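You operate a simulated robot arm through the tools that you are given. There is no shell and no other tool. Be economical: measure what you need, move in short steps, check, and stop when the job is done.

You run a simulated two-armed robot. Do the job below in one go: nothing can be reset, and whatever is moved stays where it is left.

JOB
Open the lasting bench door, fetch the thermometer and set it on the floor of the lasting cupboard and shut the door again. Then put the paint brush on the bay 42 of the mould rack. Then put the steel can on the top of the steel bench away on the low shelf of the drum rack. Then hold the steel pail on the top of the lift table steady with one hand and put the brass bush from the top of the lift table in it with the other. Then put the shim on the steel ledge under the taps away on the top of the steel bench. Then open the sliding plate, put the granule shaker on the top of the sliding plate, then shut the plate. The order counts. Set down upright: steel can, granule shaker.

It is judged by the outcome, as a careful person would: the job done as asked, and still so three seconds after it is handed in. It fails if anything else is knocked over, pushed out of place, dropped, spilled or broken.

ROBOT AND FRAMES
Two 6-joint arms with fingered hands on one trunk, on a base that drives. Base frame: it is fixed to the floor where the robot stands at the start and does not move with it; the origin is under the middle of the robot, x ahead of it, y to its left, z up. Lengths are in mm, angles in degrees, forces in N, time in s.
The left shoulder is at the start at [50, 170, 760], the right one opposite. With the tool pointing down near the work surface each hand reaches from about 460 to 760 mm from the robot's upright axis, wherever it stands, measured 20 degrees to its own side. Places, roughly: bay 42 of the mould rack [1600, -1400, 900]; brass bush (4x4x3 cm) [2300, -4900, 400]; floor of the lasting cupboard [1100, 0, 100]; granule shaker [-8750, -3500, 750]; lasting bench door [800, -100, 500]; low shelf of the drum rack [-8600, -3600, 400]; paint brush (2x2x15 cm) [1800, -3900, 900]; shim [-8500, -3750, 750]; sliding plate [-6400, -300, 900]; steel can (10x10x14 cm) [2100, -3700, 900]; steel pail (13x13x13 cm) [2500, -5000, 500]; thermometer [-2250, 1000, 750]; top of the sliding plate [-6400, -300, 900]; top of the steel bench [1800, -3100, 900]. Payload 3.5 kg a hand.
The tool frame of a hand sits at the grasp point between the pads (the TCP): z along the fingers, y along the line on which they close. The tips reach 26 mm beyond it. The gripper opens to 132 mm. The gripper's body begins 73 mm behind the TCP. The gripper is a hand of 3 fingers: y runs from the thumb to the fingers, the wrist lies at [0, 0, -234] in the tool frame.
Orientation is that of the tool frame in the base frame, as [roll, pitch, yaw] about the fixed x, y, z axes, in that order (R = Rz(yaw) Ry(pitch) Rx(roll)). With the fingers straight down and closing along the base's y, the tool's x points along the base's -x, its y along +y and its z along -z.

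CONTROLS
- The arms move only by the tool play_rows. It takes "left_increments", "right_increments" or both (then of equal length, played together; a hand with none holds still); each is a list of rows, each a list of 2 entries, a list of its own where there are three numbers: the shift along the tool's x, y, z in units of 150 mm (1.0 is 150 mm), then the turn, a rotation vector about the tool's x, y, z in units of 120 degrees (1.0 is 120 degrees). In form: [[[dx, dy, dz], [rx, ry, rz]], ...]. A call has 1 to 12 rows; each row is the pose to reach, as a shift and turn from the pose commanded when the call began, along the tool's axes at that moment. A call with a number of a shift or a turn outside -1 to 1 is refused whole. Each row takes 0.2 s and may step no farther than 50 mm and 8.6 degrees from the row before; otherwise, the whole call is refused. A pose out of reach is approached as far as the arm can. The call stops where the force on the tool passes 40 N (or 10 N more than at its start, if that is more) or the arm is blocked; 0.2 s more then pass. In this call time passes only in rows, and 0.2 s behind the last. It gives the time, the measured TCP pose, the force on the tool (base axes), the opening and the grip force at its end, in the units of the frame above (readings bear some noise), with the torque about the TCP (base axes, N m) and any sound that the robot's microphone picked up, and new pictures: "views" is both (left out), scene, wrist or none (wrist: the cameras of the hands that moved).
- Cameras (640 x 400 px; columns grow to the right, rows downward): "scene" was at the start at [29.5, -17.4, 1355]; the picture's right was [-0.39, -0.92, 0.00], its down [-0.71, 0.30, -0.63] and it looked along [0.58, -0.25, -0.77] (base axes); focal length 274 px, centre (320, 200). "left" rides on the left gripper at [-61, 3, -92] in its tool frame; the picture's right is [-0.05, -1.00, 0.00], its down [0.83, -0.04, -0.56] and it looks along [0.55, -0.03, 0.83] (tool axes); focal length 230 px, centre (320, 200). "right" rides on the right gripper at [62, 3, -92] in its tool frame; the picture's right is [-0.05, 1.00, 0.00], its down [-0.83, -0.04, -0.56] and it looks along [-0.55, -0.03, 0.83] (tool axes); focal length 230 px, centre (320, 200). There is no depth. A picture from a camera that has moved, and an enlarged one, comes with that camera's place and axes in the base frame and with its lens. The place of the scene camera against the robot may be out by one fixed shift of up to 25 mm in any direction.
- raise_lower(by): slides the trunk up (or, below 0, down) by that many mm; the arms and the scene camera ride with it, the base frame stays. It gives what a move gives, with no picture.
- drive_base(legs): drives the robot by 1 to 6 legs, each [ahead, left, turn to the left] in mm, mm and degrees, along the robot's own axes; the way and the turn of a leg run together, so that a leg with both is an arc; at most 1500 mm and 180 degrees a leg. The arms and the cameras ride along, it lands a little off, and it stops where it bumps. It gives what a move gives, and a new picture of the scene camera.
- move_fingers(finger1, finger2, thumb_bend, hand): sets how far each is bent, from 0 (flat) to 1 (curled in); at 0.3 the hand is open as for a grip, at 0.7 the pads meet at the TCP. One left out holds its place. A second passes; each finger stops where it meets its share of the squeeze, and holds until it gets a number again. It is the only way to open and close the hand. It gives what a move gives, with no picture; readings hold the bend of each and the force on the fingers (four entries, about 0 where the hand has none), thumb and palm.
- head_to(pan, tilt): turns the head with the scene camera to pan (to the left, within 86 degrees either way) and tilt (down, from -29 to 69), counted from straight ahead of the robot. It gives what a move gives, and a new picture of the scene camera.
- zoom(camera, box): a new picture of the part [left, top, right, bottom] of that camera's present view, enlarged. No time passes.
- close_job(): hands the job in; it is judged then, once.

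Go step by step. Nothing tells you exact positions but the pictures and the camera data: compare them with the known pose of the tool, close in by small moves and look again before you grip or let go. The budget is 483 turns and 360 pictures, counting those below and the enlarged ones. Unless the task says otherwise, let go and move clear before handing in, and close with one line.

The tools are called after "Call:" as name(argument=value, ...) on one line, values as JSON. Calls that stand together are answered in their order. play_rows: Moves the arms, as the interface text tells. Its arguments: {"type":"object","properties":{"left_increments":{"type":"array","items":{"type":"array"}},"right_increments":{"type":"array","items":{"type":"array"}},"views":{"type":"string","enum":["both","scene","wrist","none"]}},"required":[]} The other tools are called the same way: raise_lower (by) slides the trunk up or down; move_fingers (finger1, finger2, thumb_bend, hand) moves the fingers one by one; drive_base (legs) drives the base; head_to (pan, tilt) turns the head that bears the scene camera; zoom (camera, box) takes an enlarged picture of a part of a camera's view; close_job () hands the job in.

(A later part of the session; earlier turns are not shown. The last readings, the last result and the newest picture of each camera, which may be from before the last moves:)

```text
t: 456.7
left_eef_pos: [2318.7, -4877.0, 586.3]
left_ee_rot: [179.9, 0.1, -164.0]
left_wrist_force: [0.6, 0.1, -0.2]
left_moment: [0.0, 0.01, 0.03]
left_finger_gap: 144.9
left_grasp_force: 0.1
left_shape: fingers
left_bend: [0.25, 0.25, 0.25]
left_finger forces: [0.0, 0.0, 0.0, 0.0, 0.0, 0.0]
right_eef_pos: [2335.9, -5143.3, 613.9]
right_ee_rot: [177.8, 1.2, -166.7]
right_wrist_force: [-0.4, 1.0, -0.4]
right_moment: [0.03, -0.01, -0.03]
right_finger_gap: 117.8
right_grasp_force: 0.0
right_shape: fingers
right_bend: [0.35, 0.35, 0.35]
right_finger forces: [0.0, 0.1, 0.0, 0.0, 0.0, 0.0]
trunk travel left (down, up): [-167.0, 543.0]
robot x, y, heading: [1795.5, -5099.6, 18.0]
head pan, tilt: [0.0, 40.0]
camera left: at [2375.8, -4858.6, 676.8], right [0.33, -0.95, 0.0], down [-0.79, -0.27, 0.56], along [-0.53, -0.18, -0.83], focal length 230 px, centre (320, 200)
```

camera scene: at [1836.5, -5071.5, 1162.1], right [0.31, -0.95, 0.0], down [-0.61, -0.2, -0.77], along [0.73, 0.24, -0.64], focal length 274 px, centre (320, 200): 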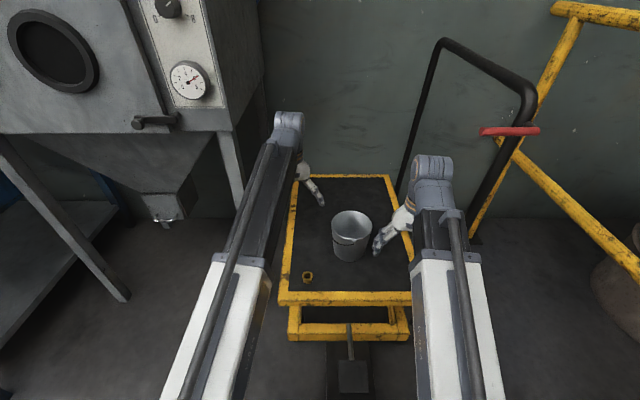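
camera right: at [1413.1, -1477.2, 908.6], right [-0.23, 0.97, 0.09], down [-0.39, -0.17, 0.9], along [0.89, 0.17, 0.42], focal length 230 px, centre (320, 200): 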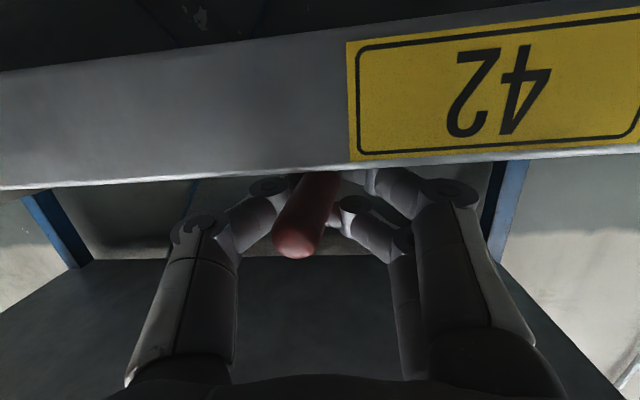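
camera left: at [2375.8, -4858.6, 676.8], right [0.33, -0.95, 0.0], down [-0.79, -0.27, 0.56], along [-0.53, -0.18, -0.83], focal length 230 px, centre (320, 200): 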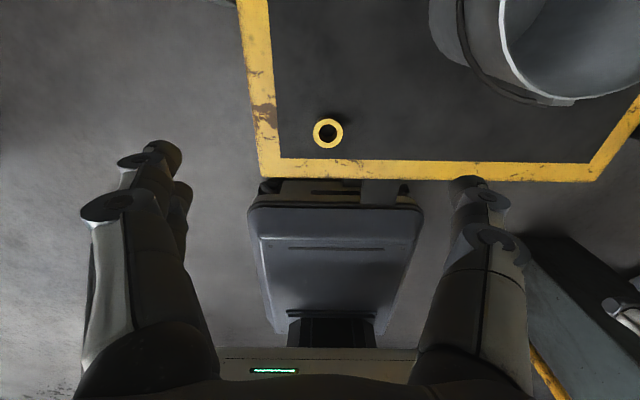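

Bush at about (2303, -4892). Centre over it and lower.

Call:
play_rows(left_increments=[[[0.06, -0.03, 0.25], [0, 0, 0]], [[0.128, -0.067, 0.5], [0, 0, 0]], [[0.128, -0.067, 0.77], [0, 0, 0]]], views="wrist")

```text
t: 457.5
left_eef_pos: [2304.1, -4894.8, 470.5]
left_ee_rot: [179.9, 0.0, -164.0]
left_wrist_force: [0.2, 0.5, -0.2]
left_moment: [0.04, 0.0, 0.03]
left_finger_gap: 144.8
left_grasp_force: 0.1
left_shape: fingers
left_bend: [0.25, 0.25, 0.25]
left_finger forces: [0.0, 0.0, 0.1, 0.0, 0.1, 0.0]
right_eef_pos: [2336.2, -5142.7, 614.1]
right_ee_rot: [177.8, 1.2, -166.7]
right_wrist_force: [-0.2, 0.1, 0.7]
right_moment: [-0.02, 0.04, 0.01]
right_finger_gap: 118.0
right_grasp_force: 0.0
right_shape: fingers
right_bend: [0.35, 0.35, 0.35]
right_finger forces: [0.0, 0.0, 0.0, 0.0, 0.0, 0.1]
trunk travel left (down, up): [-167.0, 543.0]
robot x, y, heading: [1795.0, -5097.0, 17.9]
head pan, tilt: [0.0, 40.0]
camera left: at [2361.0, -4874.9, 563.0], right [0.33, -0.95, 0.0], down [-0.79, -0.27, 0.55], along [-0.53, -0.18, -0.83], focal length 230 px, centre (320, 200)
```

left: 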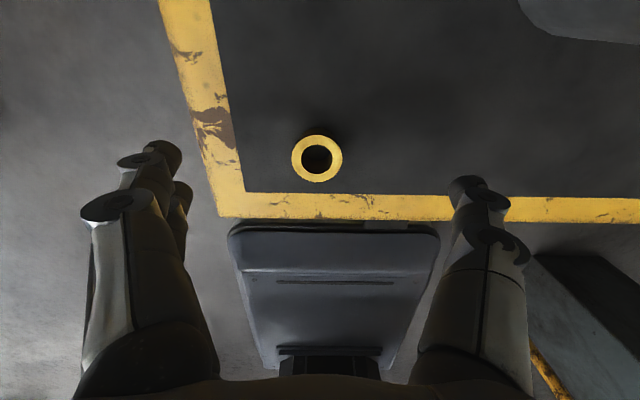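

Bush top at (2301, -4893, 419). Lower and close on it.

Call:
play_rows(left_increments=[[[0.015, 0.018, 0.15], [0, 0, 0]], [[0.015, 0.018, 0.31], [0, 0, 0]]], views="none")

Call:
move_fingers(hand="left", finger1=0.7, finger2=0.7, thumb_bend=0.7)

Call:
zoom(camera="left", box=[0, 0, 640, 400])

```text
t: 458.1
left_eef_pos: [2300.7, -4891.9, 424.3]
left_ee_rot: [179.9, 0.0, -164.0]
left_wrist_force: [0.1, 0.4, 0.4]
left_moment: [-0.1, 0.01, -0.02]
left_finger_gap: 145.1
left_grasp_force: 0.7
left_shape: fingers
left_bend: [0.25, 0.25, 0.25]
left_finger forces: [0.0, 0.0, 0.0, 0.0, 1.1, 0.0]
right_eef_pos: [2335.1, -5142.3, 615.5]
right_ee_rot: [177.8, 1.3, -166.8]
right_wrist_force: [0.3, -0.1, 0.5]
right_moment: [0.0, -0.01, 0.02]
right_finger_gap: 117.6
right_grasp_force: 0.0
right_shape: fingers
right_bend: [0.35, 0.35, 0.35]
right_finger forces: [0.1, 0.0, 0.1, 0.1, 0.1, 0.0]
trunk travel left (down, up): [-167.0, 543.0]
robot x, y, heading: [1791.1, -5097.6, 18.0]
head pan, tilt: [0.0, 40.0]
```

```text
t: 458.6
left_eef_pos: [2301.6, -4890.8, 430.9]
left_ee_rot: [179.8, 0.8, -163.9]
left_wrist_force: [-2.0, 7.9, 39.3]
left_moment: [0.72, 0.31, -0.09]
left_finger_gap: 25.0
left_grasp_force: 31.3
left_shape: fingers
left_bend: [0.67, 0.67, 0.68]
left_finger forces: [17.0, 26.7, 0.0, 0.0, 18.7, 0.0]
right_eef_pos: [2334.9, -5142.9, 616.4]
right_ee_rot: [177.8, 1.2, -166.7]
right_wrist_force: [0.2, -0.4, 0.1]
right_moment: [0.0, 0.0, 0.0]
right_finger_gap: 118.0
right_grasp_force: 0.0
right_shape: fingers
right_bend: [0.35, 0.35, 0.35]
right_finger forces: [0.0, 0.1, 0.0, 0.0, 0.1, 0.1]
trunk travel left (down, up): [-167.0, 543.0]
robot x, y, heading: [1795.5, -5095.4, 17.7]
head pan, tilt: [0.0, 40.0]
stopped (left hand): the force on the tool passed its limit at 50 N (the readings are from after the stop); the commanded pose is now the measured one
```

```text
1.00 times, centred on (320, 200) of left (not enlarged: the box is as wide or as high as the picture)
camera zoom: at [2358.6, -4871.0, 524.7], right [0.33, -0.94, 0.0], down [-0.79, -0.28, 0.54], along [-0.52, -0.18, -0.84], focal length 230 px, centre (320, 200)
```

zoom: 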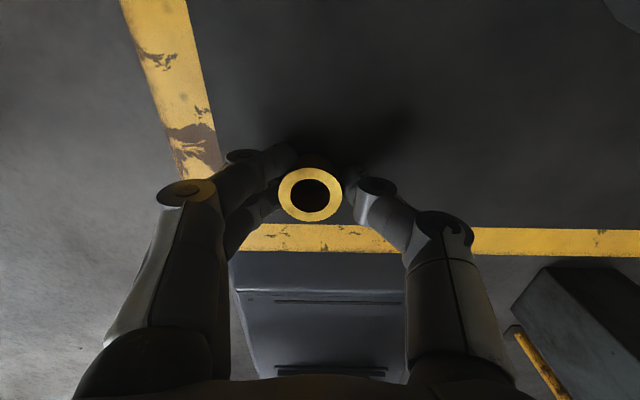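

Gripped. Ease up a little, tighten and lift.

Call:
play_rows(left_increments=[[[0, 0, -0.02], [0, 0, 0]]], views="none")

Call:
move_fingers(hand="left", finger1=0.76, finger2=0.76, thumb_bend=0.76)

Call:
play_rows(left_increments=[[[0, 0, -0.3], [0, 0, 0]], [[0, 0, -0.6], [0, 0, 0]], [[0, 0, -0.9], [0, 0, 0]]], views="wrist")

```text
t: 459.0
left_eef_pos: [2303.5, -4890.9, 430.4]
left_ee_rot: [179.8, 0.5, -163.8]
left_wrist_force: [1.5, 13.1, 34.4]
left_moment: [1.04, 0.28, -0.17]
left_finger_gap: 25.0
left_grasp_force: 27.0
left_shape: fingers
left_bend: [0.66, 0.67, 0.68]
left_finger forces: [18.2, 25.2, 0.0, 0.0, 10.7, 0.1]
right_eef_pos: [2334.2, -5144.3, 613.9]
right_ee_rot: [177.8, 1.3, -166.7]
right_wrist_force: [0.9, 1.0, 0.1]
right_moment: [-0.02, 0.02, 0.0]
right_finger_gap: 117.7
right_grasp_force: 0.1
right_shape: fingers
right_bend: [0.35, 0.35, 0.35]
right_finger forces: [0.0, 0.1, 0.1, 0.0, 0.0, 0.1]
trunk travel left (down, up): [-167.0, 543.0]
robot x, y, heading: [1793.5, -5099.4, 18.0]
head pan, tilt: [0.0, 40.0]
```

```text
t: 460.0
left_eef_pos: [2302.3, -4891.9, 431.0]
left_ee_rot: [-180.0, 0.3, -164.0]
left_wrist_force: [2.5, 4.2, 19.9]
left_moment: [0.01, -0.06, 0.08]
left_finger_gap: 23.6
left_grasp_force: 34.6
left_shape: fingers
left_bend: [0.71, 0.71, 0.69]
left_finger forces: [14.4, 16.6, 0.1, 0.0, 37.9, 0.0]
right_eef_pos: [2335.1, -5142.9, 614.8]
right_ee_rot: [177.8, 1.3, -166.7]
right_wrist_force: [0.4, 0.8, -0.3]
right_moment: [0.01, 0.0, -0.02]
right_finger_gap: 117.4
right_grasp_force: 0.1
right_shape: fingers
right_bend: [0.35, 0.35, 0.35]
right_finger forces: [0.0, 0.1, 0.0, 0.1, 0.0, 0.0]
trunk travel left (down, up): [-167.0, 543.0]
robot x, y, heading: [1794.8, -5096.0, 18.2]
head pan, tilt: [0.0, 40.0]
```

```text
t: 460.8
left_eef_pos: [2303.1, -4891.6, 565.7]
left_ee_rot: [180.0, 0.2, -164.0]
left_wrist_force: [0.0, 0.2, -0.5]
left_moment: [0.01, 0.03, -0.02]
left_finger_gap: 23.7
left_grasp_force: 21.2
left_shape: fingers
left_bend: [0.71, 0.72, 0.68]
left_finger forces: [11.1, 11.6, 0.0, 0.1, 19.7, 0.0]
right_eef_pos: [2335.4, -5142.7, 615.0]
right_ee_rot: [177.8, 1.3, -166.7]
right_wrist_force: [0.9, 0.3, 0.5]
right_moment: [0.01, 0.03, -0.02]
right_finger_gap: 117.8
right_grasp_force: 0.0
right_shape: fingers
right_bend: [0.35, 0.35, 0.35]
right_finger forces: [0.0, 0.1, 0.1, 0.1, 0.0, 0.0]
trunk travel left (down, up): [-167.0, 543.0]
robot x, y, heading: [1791.4, -5096.1, 18.0]
head pan, tilt: [0.0, 40.0]
camera left: at [2359.8, -4872.9, 659.4], right [0.33, -0.95, 0.0], down [-0.79, -0.27, 0.55], along [-0.52, -0.18, -0.83], focal length 230 px, centre (320, 200)
```

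left: 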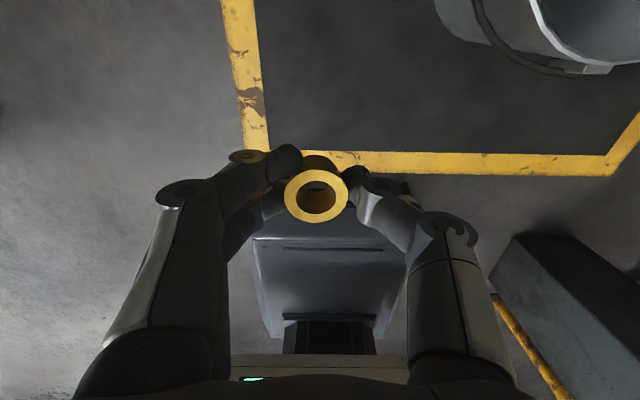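

Bush held. Now bring the right hand, leaning outward, over the pail's right rim.

Call:
play_rows(right_increments=[[[-0.22, 0.05, -0.05], [-0.052, 0, 0]], [[-0.45, 0.1, -0.1], [-0.104, 0, 0]], [[-0.68, 0.15, -0.12], [-0.156, 0, 0]], [[-0.9, 0.2, -0.12], [-0.208, 0, 0]]], views="none")

Call:
play_rows(left_increments=[[[0, 0.1, -0.3], [0, 0, 0]], [[0, 0.2, -0.5], [0, 0, 0]]], views="none")

Call:
zoom(camera="right", box=[0, 0, 640, 400])

```text
t: 461.8
left_eef_pos: [2303.1, -4892.4, 566.1]
left_ee_rot: [179.9, 0.2, -163.9]
left_wrist_force: [-0.4, -0.3, 0.1]
left_moment: [0.0, 0.0, -0.02]
left_finger_gap: 23.7
left_grasp_force: 20.7
left_shape: fingers
left_bend: [0.71, 0.72, 0.68]
left_finger forces: [10.9, 11.6, 0.1, 0.0, 19.7, 0.0]
right_eef_pos: [2459.4, -5083.4, 636.1]
right_ee_rot: [152.7, 1.2, -166.8]
right_wrist_force: [0.2, -0.9, 0.8]
right_moment: [0.02, -0.03, -0.02]
right_finger_gap: 117.8
right_grasp_force: 0.0
right_shape: fingers
right_bend: [0.35, 0.35, 0.35]
right_finger forces: [0.0, 0.1, 0.0, 0.0, 0.0, 0.0]
trunk travel left (down, up): [-167.0, 543.0]
robot x, y, heading: [1791.8, -5098.4, 17.7]
head pan, tilt: [0.0, 40.0]
```

```text
t: 462.4
left_eef_pos: [2290.6, -4865.2, 642.1]
left_ee_rot: [179.9, 0.4, -163.9]
left_wrist_force: [0.2, -0.1, -0.5]
left_moment: [0.01, 0.05, 0.0]
left_finger_gap: 23.7
left_grasp_force: 21.1
left_shape: fingers
left_bend: [0.71, 0.72, 0.67]
left_finger forces: [11.1, 11.6, 0.1, 0.0, 19.7, 0.0]
right_eef_pos: [2459.7, -5084.0, 635.5]
right_ee_rot: [152.8, 1.1, -166.8]
right_wrist_force: [0.1, -0.9, -0.1]
right_moment: [0.01, -0.03, -0.02]
right_finger_gap: 117.9
right_grasp_force: 0.0
right_shape: fingers
right_bend: [0.35, 0.35, 0.35]
right_finger forces: [0.0, 0.0, 0.0, 0.0, 0.0, 0.0]
trunk travel left (down, up): [-167.0, 543.0]
robot x, y, heading: [1793.5, -5100.5, 17.8]
head pan, tilt: [0.0, 40.0]
```

```text
1.00 times, centred on (320, 200) of right (not enlarged: the box is as wide or as high as the picture)
camera zoom: at [2407.4, -5136.1, 718.5], right [-0.16, 0.87, 0.46], down [0.87, -0.1, 0.49], along [0.47, 0.48, -0.74], focal length 230 px, centre (320, 200)
```

zoom: 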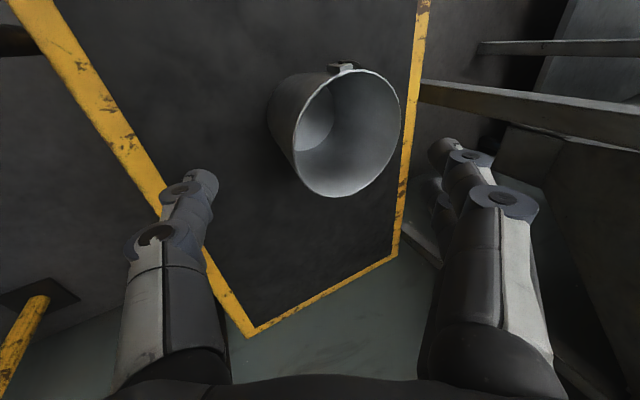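

Pail rim centre is near (2457, -4977), z about 505. Move to its right wall, fingers inside and thumb outside, first half of the way down.

Call:
play_rows(right_increments=[[[-0.06, 0.01, 0.2], [0, 0, 0]], [[-0.12, 0.02, 0.4], [0, 0, 0]], [[-0.173, 0.025, 0.61], [0, 0, 0]]], views="wrist")

```text
t: 463.2
left_eef_pos: [2290.9, -4865.0, 642.1]
left_ee_rot: [179.9, 0.3, -164.0]
left_wrist_force: [0.5, 0.2, -0.6]
left_moment: [0.03, -0.02, -0.01]
left_finger_gap: 23.6
left_grasp_force: 21.4
left_shape: fingers
left_bend: [0.71, 0.72, 0.67]
left_finger forces: [11.1, 11.6, 0.1, 0.1, 19.7, 0.1]
right_eef_pos: [2477.3, -5033.1, 557.8]
right_ee_rot: [152.9, 1.0, -166.6]
right_wrist_force: [-0.2, 0.1, 0.3]
right_moment: [0.01, 0.02, 0.0]
right_finger_gap: 117.8
right_grasp_force: 0.0
right_shape: fingers
right_bend: [0.35, 0.35, 0.35]
right_finger forces: [0.0, 0.0, 0.0, 0.0, 0.0, 0.0]
trunk travel left (down, up): [-167.0, 543.0]
robot x, y, heading: [1790.5, -5098.3, 17.9]
head pan, tilt: [0.0, 40.0]
camera right: at [2423.8, -5085.3, 640.9], right [-0.16, 0.87, 0.46], down [0.87, -0.1, 0.49], along [0.47, 0.47, -0.74], focal length 230 px, centre (320, 200)
```

right: 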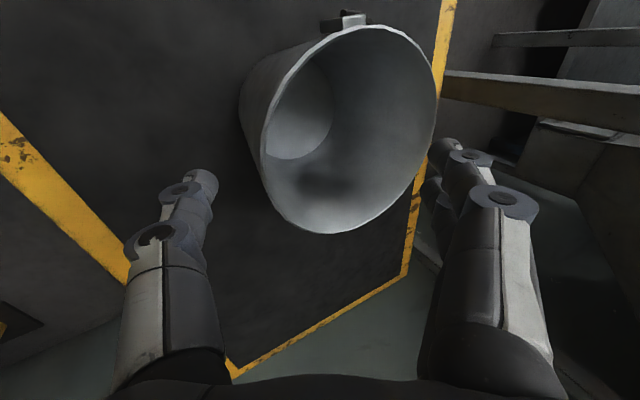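

Nearly in line. Descend over the wall.

Call:
play_rows(right_increments=[[[0.06, -0.1, 0.15], [0, 0, 0]], [[0.066, -0.19, 0.3], [0, 0, 0]], [[0.066, -0.283, 0.454], [0, 0, 0]]], views="wrist")

```text
t: 464.0
left_eef_pos: [2290.3, -4863.8, 641.0]
left_ee_rot: [179.9, 0.3, -163.9]
left_wrist_force: [-0.4, -0.3, 0.0]
left_moment: [0.04, 0.04, 0.01]
left_finger_gap: 23.9
left_grasp_force: 21.0
left_shape: fingers
left_bend: [0.71, 0.72, 0.67]
left_finger forces: [11.0, 11.6, 0.0, 0.0, 19.8, 0.0]
right_eef_pos: [2470.7, -5039.6, 477.8]
right_ee_rot: [152.8, 1.2, -166.7]
right_wrist_force: [-0.1, -1.0, -0.4]
right_moment: [0.0, 0.02, -0.02]
right_finger_gap: 117.6
right_grasp_force: 0.0
right_shape: fingers
right_bend: [0.35, 0.35, 0.35]
right_finger forces: [0.1, 0.0, 0.0, 0.0, 0.0, 0.0]
trunk travel left (down, up): [-167.0, 543.0]
robot x, y, heading: [1795.0, -5097.9, 17.8]
head pan, tilt: [0.0, 40.0]
camera right: at [2418.3, -5092.3, 559.7], right [-0.16, 0.87, 0.46], down [0.87, -0.1, 0.49], along [0.47, 0.48, -0.74], focal length 230 px, centre (320, 200)
```

right: 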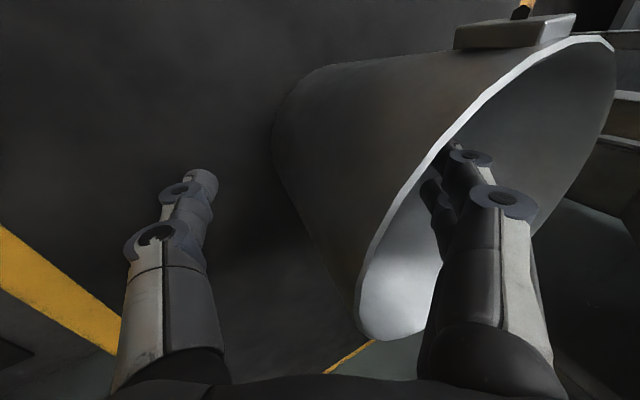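

The wall is between thumb and fingers but nearer the fingers. Shift about 28 mm left, then close gently.

Call:
play_rows(right_increments=[[[0, 0.17, 0.085], [0, 0, 0]]], views="none")

Call:
move_fingers(hand="right", finger1=0.6, finger2=0.6, thumb_bend=0.6)

Call:
zoom(camera="right", box=[0, 0, 640, 400])

```text
t: 464.4
left_eef_pos: [2290.4, -4864.7, 640.7]
left_ee_rot: [180.0, 0.4, -164.0]
left_wrist_force: [0.4, -0.1, 0.2]
left_moment: [0.01, -0.03, 0.01]
left_finger_gap: 23.9
left_grasp_force: 21.4
left_shape: fingers
left_bend: [0.71, 0.72, 0.67]
left_finger forces: [11.1, 11.6, 0.0, 0.0, 19.7, 0.0]
right_eef_pos: [2463.4, -5013.5, 477.3]
right_ee_rot: [152.9, 1.2, -166.8]
right_wrist_force: [0.0, -0.9, -0.8]
right_moment: [-0.02, -0.03, 0.05]
right_finger_gap: 118.0
right_grasp_force: 0.1
right_shape: fingers
right_bend: [0.35, 0.35, 0.35]
right_finger forces: [0.0, 0.0, 0.0, 0.0, 0.1, 0.0]
trunk travel left (down, up): [-167.0, 543.0]
robot x, y, heading: [1793.3, -5099.3, 18.1]
head pan, tilt: [0.0, 40.0]
```

```text
t: 465.4
left_eef_pos: [2291.2, -4864.8, 641.6]
left_ee_rot: [179.9, 0.4, -163.9]
left_wrist_force: [-0.1, -0.5, 0.0]
left_moment: [-0.02, -0.01, 0.02]
left_finger_gap: 23.8
left_grasp_force: 20.9
left_shape: fingers
left_bend: [0.71, 0.72, 0.67]
left_finger forces: [11.1, 11.5, 0.0, 0.1, 19.7, 0.0]
right_eef_pos: [2463.4, -5013.5, 477.0]
right_ee_rot: [152.7, 1.2, -166.7]
right_wrist_force: [0.3, -0.4, -0.2]
right_moment: [-0.01, -0.04, 0.01]
right_finger_gap: 35.4
right_grasp_force: 0.5
right_shape: fingers
right_bend: [0.6, 0.6, 0.6]
right_finger forces: [0.0, 0.0, 0.1, 0.1, 0.1, 0.0]
trunk travel left (down, up): [-167.0, 543.0]
robot x, y, heading: [1794.8, -5096.2, 18.0]
head pan, tilt: [0.0, 40.0]
```

```text
1.00 times, centred on (320, 200) of right (not enlarged: the box is as wide or as high as the picture)
camera zoom: at [2411.4, -5064.9, 559.9], right [-0.16, 0.87, 0.46], down [0.87, -0.1, 0.49], along [0.47, 0.48, -0.74], focal length 230 px, centre (320, 200)
```

zoom: 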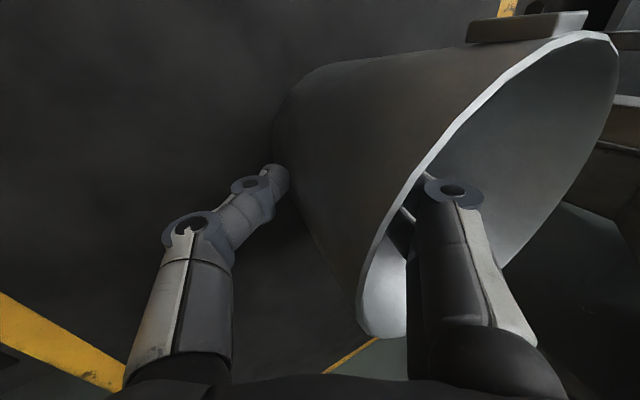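

Call:
move_fingers(hand="right", finger1=0.75, finger2=0.75, thumb_bend=0.75)

Call:
zoom(camera="right", box=[0, 0, 640, 400])

Call:
zoom(camera="scene", box=[240, 150, 460, 330])

```text
t: 466.4
left_eef_pos: [2291.3, -4865.4, 640.6]
left_ee_rot: [180.0, 0.3, -163.8]
left_wrist_force: [0.2, 0.2, -0.5]
left_moment: [0.02, -0.02, 0.0]
left_finger_gap: 23.7
left_grasp_force: 20.7
left_shape: fingers
left_bend: [0.71, 0.72, 0.67]
left_finger forces: [11.1, 11.6, 0.0, 0.0, 19.7, 0.0]
right_eef_pos: [2463.8, -5012.8, 476.7]
right_ee_rot: [152.8, 1.1, -166.6]
right_wrist_force: [-0.6, 0.3, 0.3]
right_moment: [-0.14, -0.01, 0.02]
right_finger_gap: 6.3
right_grasp_force: 11.2
right_shape: fingers
right_bend: [0.72, 0.72, 0.71]
right_finger forces: [5.4, 5.8, 0.1, 0.1, 10.9, 0.1]
trunk travel left (down, up): [-167.0, 543.0]
robot x, y, heading: [1797.8, -5095.7, 17.9]
head pan, tilt: [0.0, 40.0]
```

```text
1.00 times, centred on (320, 200) of right (not enlarged: the box is as wide or as high as the picture)
camera zoom: at [2411.4, -5064.9, 559.8], right [-0.16, 0.87, 0.46], down [0.87, -0.1, 0.49], along [0.47, 0.48, -0.74], focal length 230 px, centre (320, 200)
```

zoom: 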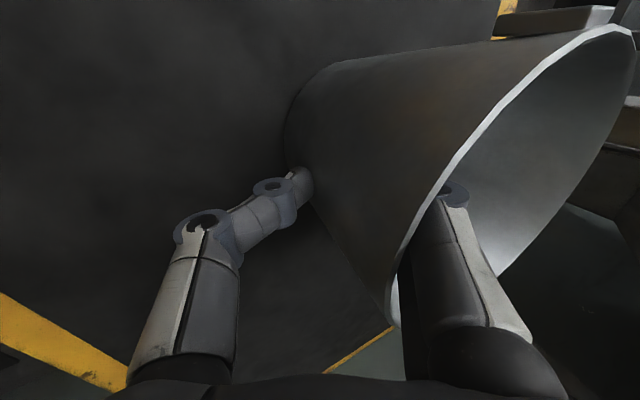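

```text
2.22 times, centred on (350, 240) of scene
camera zoom: at [1836.7, -5071.4, 1162.1], right [0.31, -0.95, 0.0], down [-0.61, -0.2, -0.77], along [0.73, 0.24, -0.64], focal length 610 px, centre (253, 111)
```

zoom: 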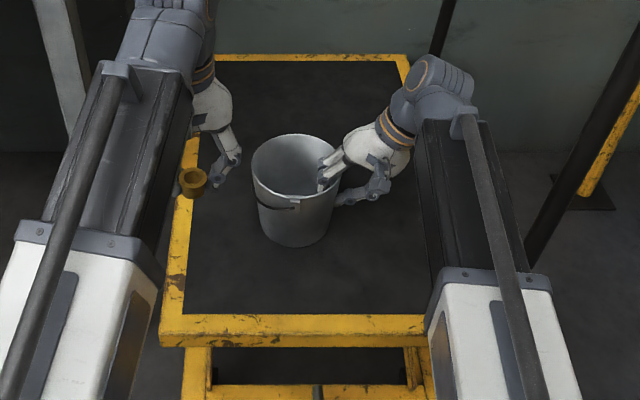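

The pail is held steady at its right wall. Now bring the left hand, leaning outward, over the pail with the bush.

Call:
play_rows(left_increments=[[[-0.21, -0.19, 0], [0.052, 0, 0]], [[-0.42, -0.37, 0], [0.104, 0, 0]], [[-0.63, -0.56, 0], [0.156, 0, 0]], [[-0.84, -0.74, 0.05], [0.208, 0, 0]]])

```text
t: 467.4
left_eef_pos: [2446.2, -4935.1, 636.0]
left_ee_rot: [-155.1, 0.3, -163.9]
left_wrist_force: [-0.1, 0.7, -1.6]
left_moment: [-0.02, 0.0, 0.01]
left_finger_gap: 23.7
left_grasp_force: 20.8
left_shape: fingers
left_bend: [0.71, 0.72, 0.67]
left_finger forces: [11.3, 11.6, 0.1, 0.0, 19.6, 0.0]
right_eef_pos: [2464.9, -5013.2, 478.6]
right_ee_rot: [152.7, 1.3, -166.7]
right_wrist_force: [-0.6, -0.2, -0.1]
right_moment: [-0.12, -0.04, 0.0]
right_finger_gap: 6.5
right_grasp_force: 11.2
right_shape: fingers
right_bend: [0.72, 0.72, 0.71]
right_finger forces: [5.5, 5.7, 0.1, 0.0, 11.1, 0.0]
trunk travel left (down, up): [-167.0, 543.0]
robot x, y, heading: [1792.4, -5096.5, 17.7]
head pan, tilt: [0.0, 40.0]
camera scene: at [1836.5, -5071.4, 1162.1], right [0.31, -0.95, 0.0], down [-0.61, -0.2, -0.77], along [0.73, 0.24, -0.64], focal length 274 px, centre (320, 200)
camera left: at [2492.4, -4878.0, 718.2], right [0.3, -0.86, 0.42], down [-0.85, -0.04, 0.52], along [-0.42, -0.52, -0.74], focal length 230 px, centre (320, 200)
```

scene: 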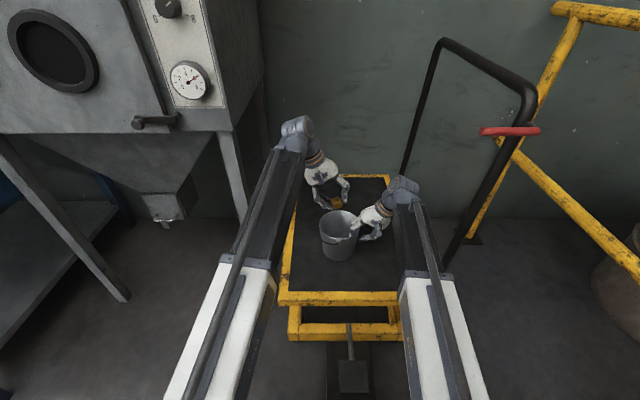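
left: 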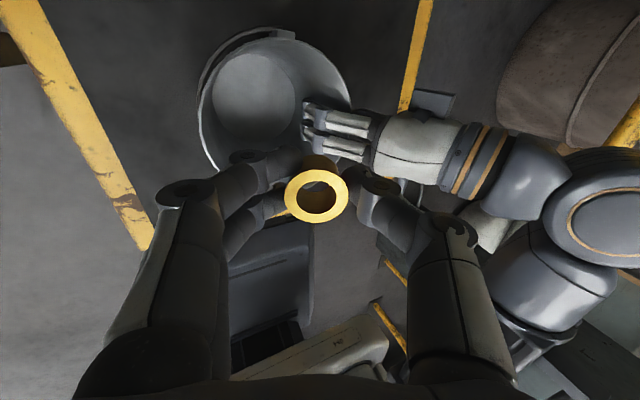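

Pail centre (2467, -4945). Lower the bush into the mouth of the pail.

Call:
play_rows(left_increments=[[[-0.113, 0.1, 0.18], [0, 0, 0]], [[-0.113, 0.19, 0.37], [0, 0, 0]], [[-0.113, 0.28, 0.55], [0, 0, 0]], [[-0.113, 0.35, 0.68], [0, 0, 0]]])

```text
t: 468.4
left_eef_pos: [2460.6, -4932.8, 532.8]
left_ee_rot: [-154.4, 0.8, -164.3]
left_wrist_force: [-1.7, -9.6, 18.0]
left_moment: [0.79, 0.07, 0.1]
left_finger_gap: 23.5
left_grasp_force: 33.6
left_shape: fingers
left_bend: [0.72, 0.73, 0.65]
left_finger forces: [33.7, 13.0, 0.0, 0.0, 21.3, 0.0]
right_eef_pos: [2462.1, -5009.2, 479.1]
right_ee_rot: [152.6, 1.4, -166.6]
right_wrist_force: [-0.4, 6.3, 3.8]
right_moment: [-0.52, 0.1, -0.07]
right_finger_gap: 7.1
right_grasp_force: 15.3
right_shape: fingers
right_bend: [0.73, 0.73, 0.72]
right_finger forces: [11.6, 7.8, 0.0, 0.0, 11.0, 0.0]
trunk travel left (down, up): [-167.0, 543.0]
robot x, y, heading: [1793.4, -5102.0, 18.3]
head pan, tilt: [0.0, 40.0]
stopped in row 4 (left hand): the force on the tool passed its limit at 49 N (the readings are from after the stop); the commanded pose is now the measured one
camera scene: at [1835.0, -5072.1, 1162.4], right [0.31, -0.95, 0.0], down [-0.61, -0.2, -0.77], along [0.73, 0.24, -0.64], focal length 274 px, centre (320, 200)
camera left: at [2507.0, -4876.0, 616.0], right [0.29, -0.85, 0.43], down [-0.86, -0.03, 0.51], along [-0.42, -0.52, -0.75], focal length 230 px, centre (320, 200)
```

scene: 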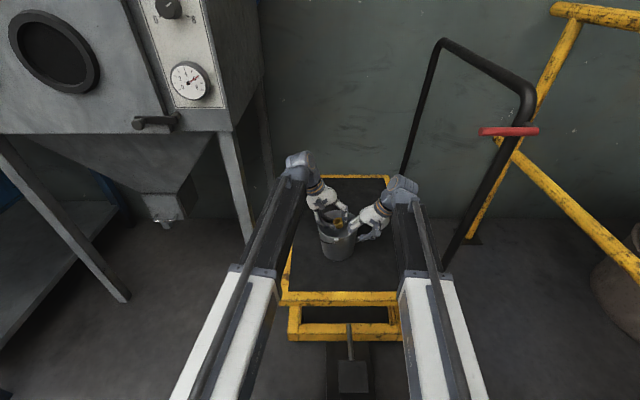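
left: 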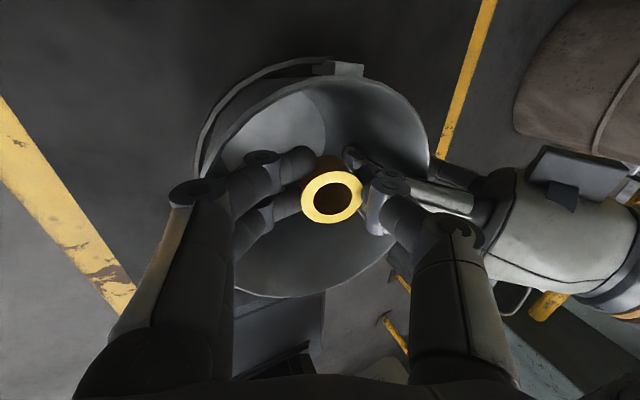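

The fingers rest on the rim with the bush inside the mouth. Ease up slightly and release it into the pail.

Call:
play_rows(left_increments=[[[0, -0.02, -0.05], [0, 0, 0]]], views="wrist")

```text
t: 468.8
left_eef_pos: [2461.1, -4930.0, 535.7]
left_ee_rot: [-154.5, 0.7, -164.2]
left_wrist_force: [0.9, -5.4, 4.5]
left_moment: [0.15, -0.02, -0.05]
left_finger_gap: 23.7
left_grasp_force: 26.8
left_shape: fingers
left_bend: [0.72, 0.73, 0.65]
left_finger forces: [21.4, 11.8, 0.0, 0.0, 20.2, 0.1]
right_eef_pos: [2463.9, -5009.7, 478.5]
right_ee_rot: [152.7, 1.3, -166.5]
right_wrist_force: [0.3, 5.3, 0.0]
right_moment: [-0.19, 0.02, 0.0]
right_finger_gap: 6.8
right_grasp_force: 12.3
right_shape: fingers
right_bend: [0.73, 0.72, 0.72]
right_finger forces: [8.4, 7.8, 0.0, 0.0, 8.4, 0.0]
trunk travel left (down, up): [-167.0, 543.0]
robot x, y, heading: [1794.7, -5095.4, 18.2]
head pan, tilt: [0.0, 40.0]
camera left: at [2507.0, -4873.1, 620.1], right [0.29, -0.86, 0.43], down [-0.86, -0.04, 0.51], along [-0.42, -0.52, -0.75], focal length 230 px, centre (320, 200)
```

left: 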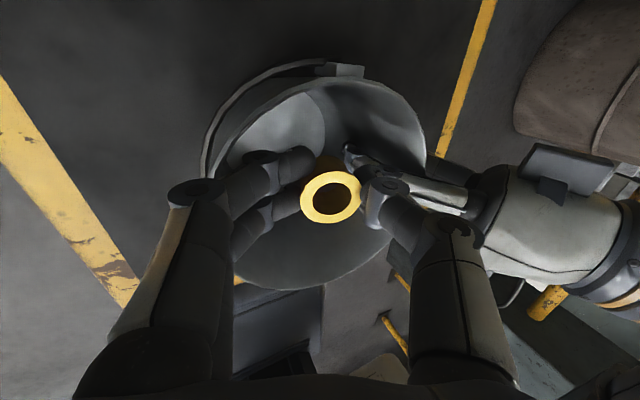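

Call:
move_fingers(hand="left", finger1=0.55, finger2=0.55)

Call:
zoom(camera="left", box=[0, 0, 640, 400])

```text
t: 469.8
left_eef_pos: [2461.1, -4932.4, 538.7]
left_ee_rot: [-154.4, 0.8, -164.3]
left_wrist_force: [3.3, -26.1, 11.5]
left_moment: [0.24, 0.0, 0.08]
left_finger_gap: 22.9
left_grasp_force: 25.5
left_shape: fingers
left_bend: [0.53, 0.54, 0.71]
left_finger forces: [28.9, 11.0, 0.1, 0.1, 11.6, 0.0]
right_eef_pos: [2463.5, -5009.5, 478.9]
right_ee_rot: [152.6, 1.3, -166.6]
right_wrist_force: [-0.2, 24.2, 2.4]
right_moment: [-1.04, -0.05, -0.12]
right_finger_gap: 7.1
right_grasp_force: 18.2
right_shape: fingers
right_bend: [0.73, 0.73, 0.72]
right_finger forces: [17.3, 12.8, 0.0, 0.0, 5.7, 0.1]
trunk travel left (down, up): [-167.0, 543.0]
robot x, y, heading: [1793.9, -5100.4, 18.1]
head pan, tilt: [0.0, 40.0]
```

```text
1.00 times, centred on (320, 200) of left (not enlarged: the box is as wide or as high as the picture)
camera zoom: at [2506.9, -4875.4, 621.6], right [0.29, -0.85, 0.43], down [-0.86, -0.03, 0.51], along [-0.42, -0.52, -0.74], focal length 230 px, centre (320, 200)
```

zoom: 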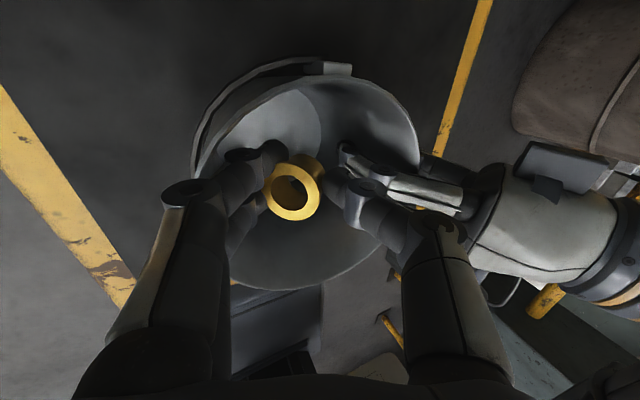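

The thumb followed; open it as well.

Call:
move_fingers(hand="left", finger1=0.5, finger2=0.5, thumb_bend=0.6)

Call:
zoom(camera="left", box=[0, 0, 640, 400])

```text
t: 470.8
left_eef_pos: [2461.3, -4931.5, 538.3]
left_ee_rot: [-154.3, 0.7, -164.3]
left_wrist_force: [0.3, -22.4, 11.2]
left_moment: [0.3, 0.13, 0.14]
left_finger_gap: 34.1
left_grasp_force: 12.8
left_shape: fingers
left_bend: [0.55, 0.53, 0.6]
left_finger forces: [15.4, 10.3, 0.0, 0.0, 0.0, 0.0]
right_eef_pos: [2462.6, -5009.8, 479.3]
right_ee_rot: [152.6, 1.3, -166.5]
right_wrist_force: [-0.3, 23.6, 2.6]
right_moment: [-0.94, -0.03, -0.15]
right_finger_gap: 7.4
right_grasp_force: 16.6
right_shape: fingers
right_bend: [0.73, 0.73, 0.72]
right_finger forces: [16.6, 12.2, 0.0, 0.1, 5.0, 0.0]
trunk travel left (down, up): [-167.0, 543.0]
robot x, y, heading: [1795.0, -5099.0, 18.0]
head pan, tilt: [0.0, 40.0]
```

```text
1.00 times, centred on (320, 200) of left (not enlarged: the box is as wide or as high as the picture)
camera zoom: at [2506.8, -4874.6, 621.5], right [0.29, -0.85, 0.43], down [-0.86, -0.03, 0.51], along [-0.42, -0.52, -0.74], focal length 230 px, centre (320, 200)
```

zoom: 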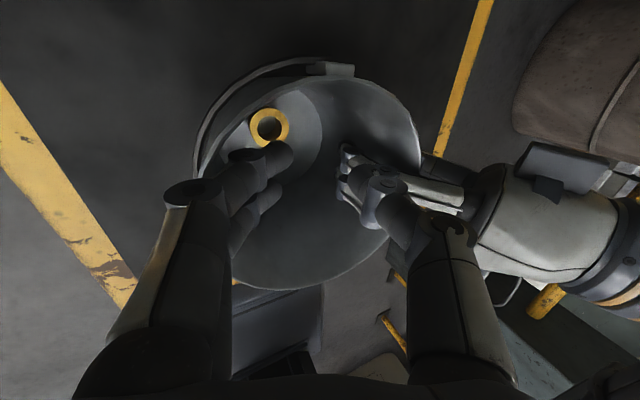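

The bush is in the pail. Curl the left fingers in a little and lift the left hand out.

Call:
move_fingers(hand="left", finger1=0.68, finger2=0.68, thumb_bend=0.68)

Call:
play_rows(left_increments=[[[0, -0.08, -0.18], [0, 0, 0]], [[0, -0.2, -0.45], [0, 0, 0]], [[0, -0.3, -0.7], [0, 0, 0]]])

```text
t: 471.8
left_eef_pos: [2462.5, -4930.6, 537.6]
left_ee_rot: [-154.6, 0.7, -164.2]
left_wrist_force: [-0.7, -0.7, 0.5]
left_moment: [0.05, 0.02, -0.03]
left_finger_gap: 10.3
left_grasp_force: 0.5
left_shape: fingers
left_bend: [0.69, 0.68, 0.68]
left_finger forces: [0.7, 0.1, 0.1, 0.0, 0.1, 0.0]
right_eef_pos: [2463.3, -5009.1, 477.4]
right_ee_rot: [152.7, 1.2, -166.6]
right_wrist_force: [0.0, 0.1, -1.0]
right_moment: [-0.15, -0.01, 0.02]
right_finger_gap: 6.3
right_grasp_force: 11.6
right_shape: fingers
right_bend: [0.73, 0.72, 0.72]
right_finger forces: [6.1, 5.8, 0.1, 0.1, 11.2, 0.0]
trunk travel left (down, up): [-167.0, 543.0]
robot x, y, heading: [1792.6, -5097.0, 17.9]
head pan, tilt: [0.0, 40.0]
```

```text
t: 472.6
left_eef_pos: [2459.2, -4926.0, 651.8]
left_ee_rot: [-154.5, 0.7, -164.2]
left_wrist_force: [1.0, 0.2, 0.4]
left_moment: [-0.03, 0.0, 0.0]
left_finger_gap: 10.6
left_grasp_force: 0.0
left_shape: fingers
left_bend: [0.68, 0.68, 0.68]
left_finger forces: [0.1, 0.0, 0.1, 0.0, 0.0, 0.0]
right_eef_pos: [2465.0, -5009.9, 478.6]
right_ee_rot: [152.6, 1.2, -166.7]
right_wrist_force: [0.5, -0.6, -2.3]
right_moment: [-0.1, 0.05, -0.01]
right_finger_gap: 6.3
right_grasp_force: 10.9
right_shape: fingers
right_bend: [0.73, 0.72, 0.72]
right_finger forces: [5.7, 5.7, 0.0, 0.0, 11.0, 0.0]
trunk travel left (down, up): [-167.0, 543.0]
robot x, y, heading: [1793.3, -5100.2, 17.9]
head pan, tilt: [0.0, 40.0]
camera scene: at [1836.8, -5071.4, 1162.0], right [0.31, -0.95, 0.0], down [-0.61, -0.2, -0.77], along [0.73, 0.24, -0.64], focal length 274 px, centre (320, 200)
camera left: at [2504.9, -4869.7, 734.9], right [0.29, -0.86, 0.43], down [-0.86, -0.04, 0.51], along [-0.42, -0.52, -0.75], focal length 230 px, centre (320, 200)
```

scene: 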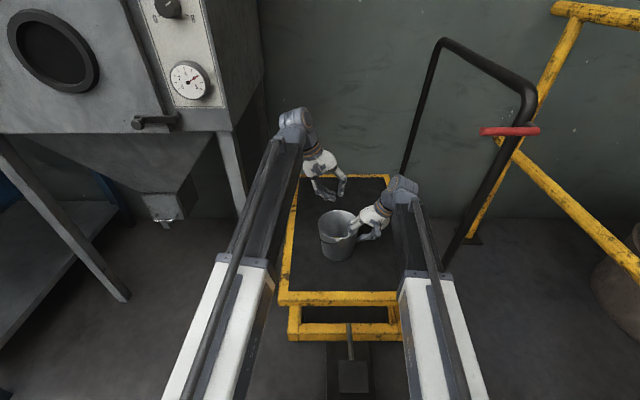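
left: 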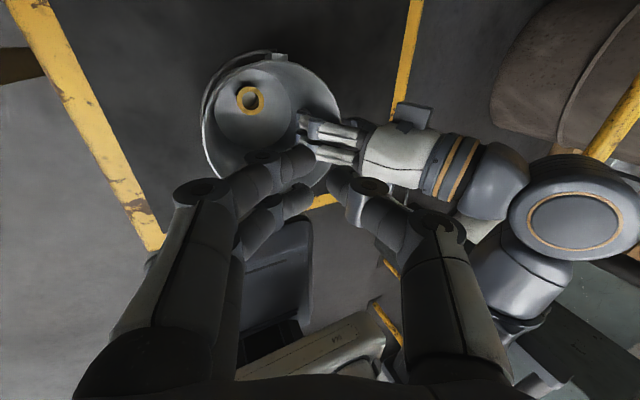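

Now release the pail wall gently and lift the right hand out.

Call:
move_fingers(hand="right", finger1=0.58, finger2=0.58, thumb_bend=0.58)

Call:
play_rows(right_increments=[[[0, 0.08, -0.15], [0, 0, 0]], [[0, 0.2, -0.4], [0, 0, 0]], [[0, 0.3, -0.6], [0, 0, 0]]], views="none")

Call:
play_rows(left_increments=[[[0.1, 0.1, -0.1], [-0.052, 0, 0]], [[0.2, 0.2, -0.2], [-0.104, 0, 0]], [[0.3, 0.3, -0.3], [-0.156, 0, 0]], [[0.4, 0.4, -0.4], [-0.208, 0, 0]]], right_increments=[[[0.1, -0.1, -0.15], [0.052, 0, 0]], [[0.2, -0.2, -0.3], [0.104, 0, 0]], [[0.3, -0.3, -0.45], [0.156, 0, 0]], [[0.4, -0.4, -0.6], [0.208, 0, 0]]])

```text
t: 473.6
left_eef_pos: [2459.1, -4926.6, 652.3]
left_ee_rot: [-154.6, 0.7, -164.2]
left_wrist_force: [0.9, 0.0, -0.7]
left_moment: [0.0, -0.02, 0.02]
left_finger_gap: 10.6
left_grasp_force: 0.0
left_shape: fingers
left_bend: [0.68, 0.68, 0.68]
left_finger forces: [0.0, 0.0, 0.0, 0.0, 0.0, 0.0]
right_eef_pos: [2463.3, -5008.6, 478.2]
right_ee_rot: [152.7, 1.2, -166.6]
right_wrist_force: [0.5, 0.2, 0.2]
right_moment: [-0.03, -0.02, -0.01]
right_finger_gap: 44.0
right_grasp_force: 0.0
right_shape: fingers
right_bend: [0.57, 0.57, 0.57]
right_finger forces: [0.0, 0.1, 0.0, 0.0, 0.1, 0.1]
trunk travel left (down, up): [-167.0, 543.0]
robot x, y, heading: [1795.7, -5095.2, 18.1]
head pan, tilt: [0.0, 40.0]
```

```text
t: 474.4
left_eef_pos: [2459.2, -4927.1, 651.6]
left_ee_rot: [-154.5, 0.7, -164.2]
left_wrist_force: [-0.4, -0.4, -0.2]
left_moment: [0.02, 0.08, -0.02]
left_finger_gap: 10.8
left_grasp_force: 0.2
left_shape: fingers
left_bend: [0.68, 0.68, 0.68]
left_finger forces: [0.1, 0.0, 0.0, 0.1, 0.0, 0.1]
right_eef_pos: [2459.9, -5009.3, 577.4]
right_ee_rot: [152.7, 1.2, -166.6]
right_wrist_force: [0.2, 0.0, 0.8]
right_moment: [0.02, 0.0, -0.02]
right_finger_gap: 44.1
right_grasp_force: 0.0
right_shape: fingers
right_bend: [0.57, 0.57, 0.57]
right_finger forces: [0.0, 0.1, 0.0, 0.0, 0.1, 0.0]
trunk travel left (down, up): [-167.0, 543.0]
robot x, y, heading: [1794.1, -5099.4, 18.0]
head pan, tilt: [0.0, 40.0]
```

```text
t: 475.4
left_eef_pos: [2379.1, -4865.5, 677.8]
left_ee_rot: [-179.5, 0.6, -164.3]
left_wrist_force: [-0.2, 0.3, -0.8]
left_moment: [-0.03, -0.02, 0.04]
left_finger_gap: 10.5
left_grasp_force: 0.0
left_shape: fingers
left_bend: [0.68, 0.68, 0.68]
left_finger forces: [0.1, 0.0, 0.0, 0.0, 0.0, 0.1]
right_eef_pos: [2421.9, -5117.1, 630.8]
right_ee_rot: [177.7, 1.2, -166.5]
right_wrist_force: [-0.1, -0.1, -0.3]
right_moment: [-0.02, 0.01, 0.01]
right_finger_gap: 43.9
right_grasp_force: 0.1
right_shape: fingers
right_bend: [0.57, 0.57, 0.57]
right_finger forces: [0.0, 0.0, 0.1, 0.0, 0.0, 0.0]
trunk travel left (down, up): [-167.0, 543.0]
robot x, y, heading: [1792.7, -5099.6, 18.0]
head pan, tilt: [0.0, 40.0]
camera scene: at [1836.7, -5071.4, 1162.1], right [0.31, -0.95, 0.0], down [-0.61, -0.2, -0.77], along [0.73, 0.24, -0.64], focal length 274 px, centre (320, 200)
camera right: at [2361.9, -5131.7, 721.8], right [-0.18, 0.98, 0.04], down [0.81, 0.13, 0.57], along [0.56, 0.14, -0.82], focal length 230 px, centre (320, 200)
camera left: at [2435.7, -4845.9, 772.1], right [0.32, -0.95, 0.01], down [-0.8, -0.27, 0.54], along [-0.51, -0.18, -0.84], focal length 230 px, centre (320, 200)
```

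scene: 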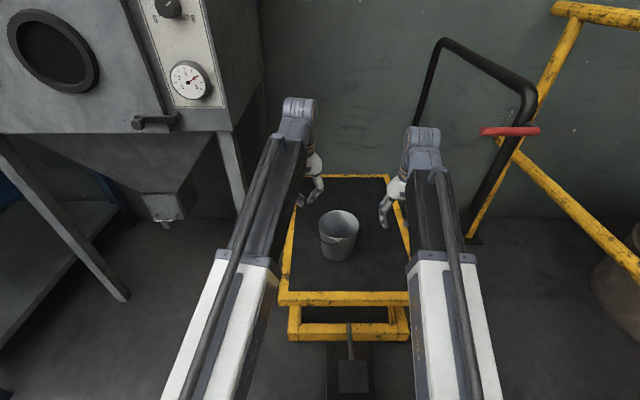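
right: 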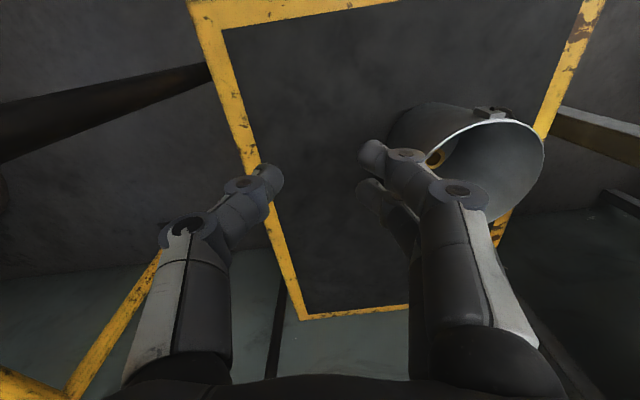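
left: 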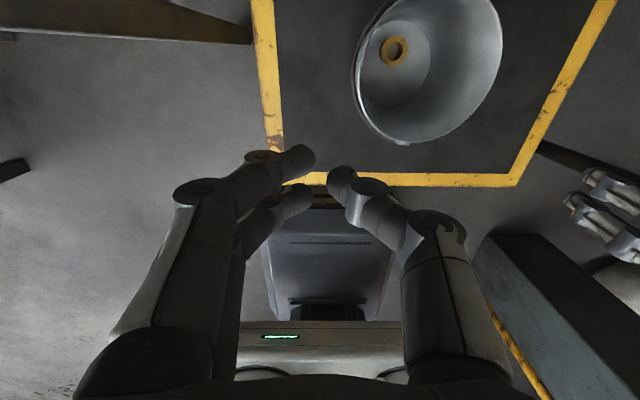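

The bush sits in the pail and the pail stands. Now back to the drum rack for the shim.

Call:
raise_lower(by=330)

Call:
drive_base(legs=[[-400, 0, 0], [0, 0, 89.6], [1500, 0, 0], [1500, 0, 0], [1000, 0, 0]])

```text
t: 478.7
left_eef_pos: [2379.2, -4866.1, 1008.1]
left_ee_rot: [-179.4, 0.7, -164.2]
left_wrist_force: [-0.4, -0.5, -0.4]
left_moment: [0.01, -0.02, 0.02]
left_finger_gap: 11.0
left_grasp_force: 0.1
left_shape: fingers
left_bend: [0.68, 0.68, 0.68]
left_finger forces: [0.1, 0.0, 0.1, 0.1, 0.1, 0.0]
right_eef_pos: [2423.7, -5115.0, 960.0]
right_ee_rot: [177.7, 1.2, -166.6]
right_wrist_force: [0.1, -0.9, -0.8]
right_moment: [-0.01, 0.01, 0.0]
right_finger_gap: 44.1
right_grasp_force: 0.0
right_shape: fingers
right_bend: [0.57, 0.57, 0.57]
right_finger forces: [0.0, 0.0, 0.0, 0.0, 0.0, 0.1]
trunk travel left (down, up): [-497.0, 213.0]
robot x, y, heading: [1792.4, -5096.9, 18.4]
head pan, tilt: [0.0, 40.0]
```

```text
t: 503.9
left_eef_pos: [137.0, -746.3, 1009.4]
left_ee_rot: [-179.6, 0.7, -76.6]
left_wrist_force: [-0.1, 0.4, 0.3]
left_moment: [0.02, -0.03, -0.04]
left_finger_gap: 11.0
left_grasp_force: 0.0
left_shape: fingers
left_bend: [0.68, 0.68, 0.68]
left_finger forces: [0.0, 0.0, 0.0, 0.0, 0.1, 0.0]
right_eef_pos: [390.5, -714.1, 961.4]
right_ee_rot: [177.7, 1.2, -79.0]
right_wrist_force: [0.0, -0.1, 0.8]
right_moment: [0.02, 0.02, -0.01]
right_finger_gap: 44.3
right_grasp_force: 0.0
right_shape: fingers
right_bend: [0.57, 0.57, 0.57]
right_finger forces: [0.0, 0.0, 0.0, 0.1, 0.0, 0.1]
trunk travel left (down, up): [-497.0, 213.0]
robot x, y, heading: [349.0, -1342.4, 105.5]
head pan, tilt: [0.0, 40.0]
camera scene: at [332.3, -1284.8, 1492.1], right [0.96, 0.27, 0.0], down [0.17, -0.62, -0.77], along [-0.21, 0.74, -0.64], focal length 274 px, centre (320, 200)
```

scene: 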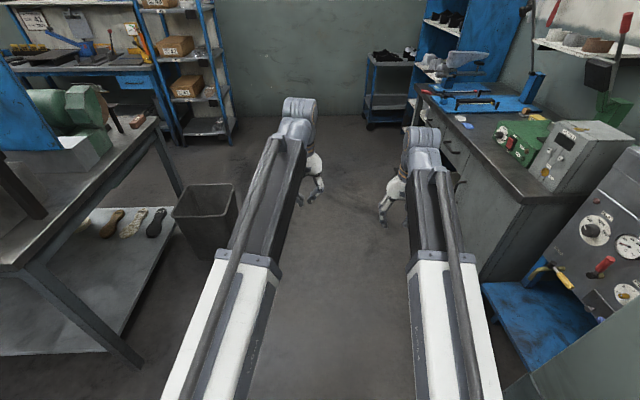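

Call:
drive_base(legs=[[0, 0, 2.1], [1500, 0, 0], [720, 0, 0], [0, 0, 90], [1500, 0, 0]])

```text
t: 526.1
left_eef_pos: [-2348.0, 124.8, 1008.6]
left_ee_rot: [-179.5, 0.7, 14.6]
left_wrist_force: [0.5, -0.9, -0.4]
left_moment: [0.01, 0.02, 0.0]
left_finger_gap: 10.7
left_grasp_force: 0.1
left_shape: fingers
left_bend: [0.68, 0.68, 0.68]
left_finger forces: [0.1, 0.0, 0.0, 0.0, 0.0, 0.0]
right_eef_pos: [-2385.6, 375.4, 960.9]
right_ee_rot: [177.6, 1.2, 12.2]
right_wrist_force: [0.4, -1.0, -0.7]
right_moment: [-0.01, 0.0, -0.01]
right_finger_gap: 44.1
right_grasp_force: 0.0
right_shape: fingers
right_bend: [0.57, 0.57, 0.57]
right_finger forces: [0.0, 0.0, 0.0, 0.0, 0.0, 0.0]
trunk travel left (down, up): [-497.0, 213.0]
robot x, y, heading: [-1754.6, 343.0, -163.6]
head pan, tilt: [0.0, 40.0]
camera scene: at [-1801.9, 344.1, 1492.1], right [-0.29, 0.96, 0.0], down [0.62, 0.19, -0.77], along [-0.73, -0.22, -0.64], focal length 274 px, centre (320, 200)
```

scene: 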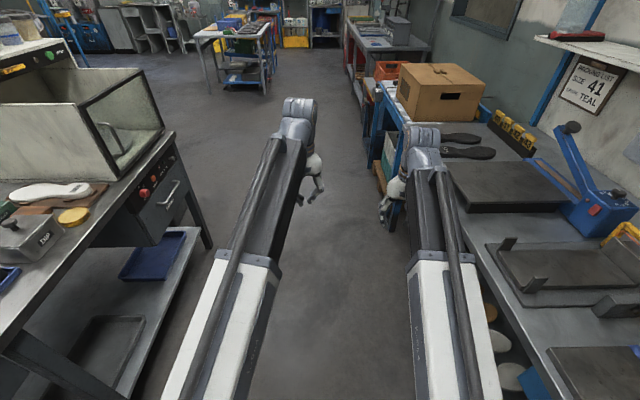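

Call:
drive_base(legs=[[0, 100, 1.2], [1500, 0, 0], [1500, 0, 0], [1500, 0, 0]])

```text
t: 548.4
left_eef_pos: [-6649.7, -1191.2, 1008.9]
left_ee_rot: [-179.5, 0.8, 12.6]
left_wrist_force: [-0.1, 0.5, -0.2]
left_moment: [0.0, 0.02, 0.0]
left_finger_gap: 10.7
left_grasp_force: 0.0
left_shape: fingers
left_bend: [0.68, 0.68, 0.68]
left_finger forces: [0.1, 0.0, 0.1, 0.1, 0.1, 0.0]
right_eef_pos: [-6679.1, -936.7, 961.1]
right_ee_rot: [177.6, 1.2, 10.3]
right_wrist_force: [0.2, 0.2, -0.3]
right_moment: [-0.04, 0.0, -0.02]
right_finger_gap: 44.3
right_grasp_force: 0.1
right_shape: fingers
right_bend: [0.57, 0.57, 0.57]
right_finger forces: [0.0, 0.0, 0.1, 0.0, 0.1, 0.0]
trunk travel left (down, up): [-497.0, 213.0]
robot x, y, heading: [-6055.0, -993.8, -165.2]
head pan, tilt: [0.0, 40.0]
camera scene: at [-6096.8, -989.7, 1492.1], right [-0.25, 0.97, 0.0], down [0.62, 0.16, -0.77], along [-0.74, -0.2, -0.64], focal length 274 px, centre (320, 200)
```

scene: 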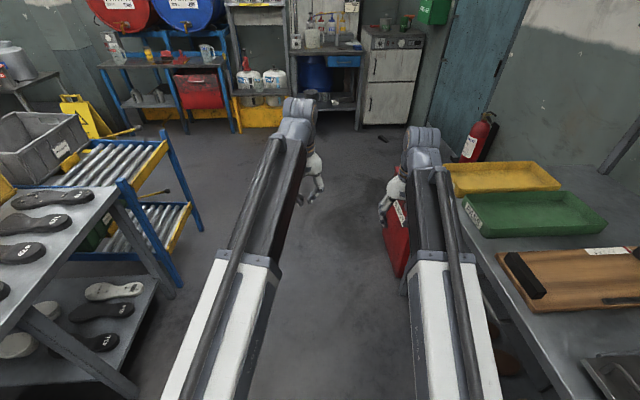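

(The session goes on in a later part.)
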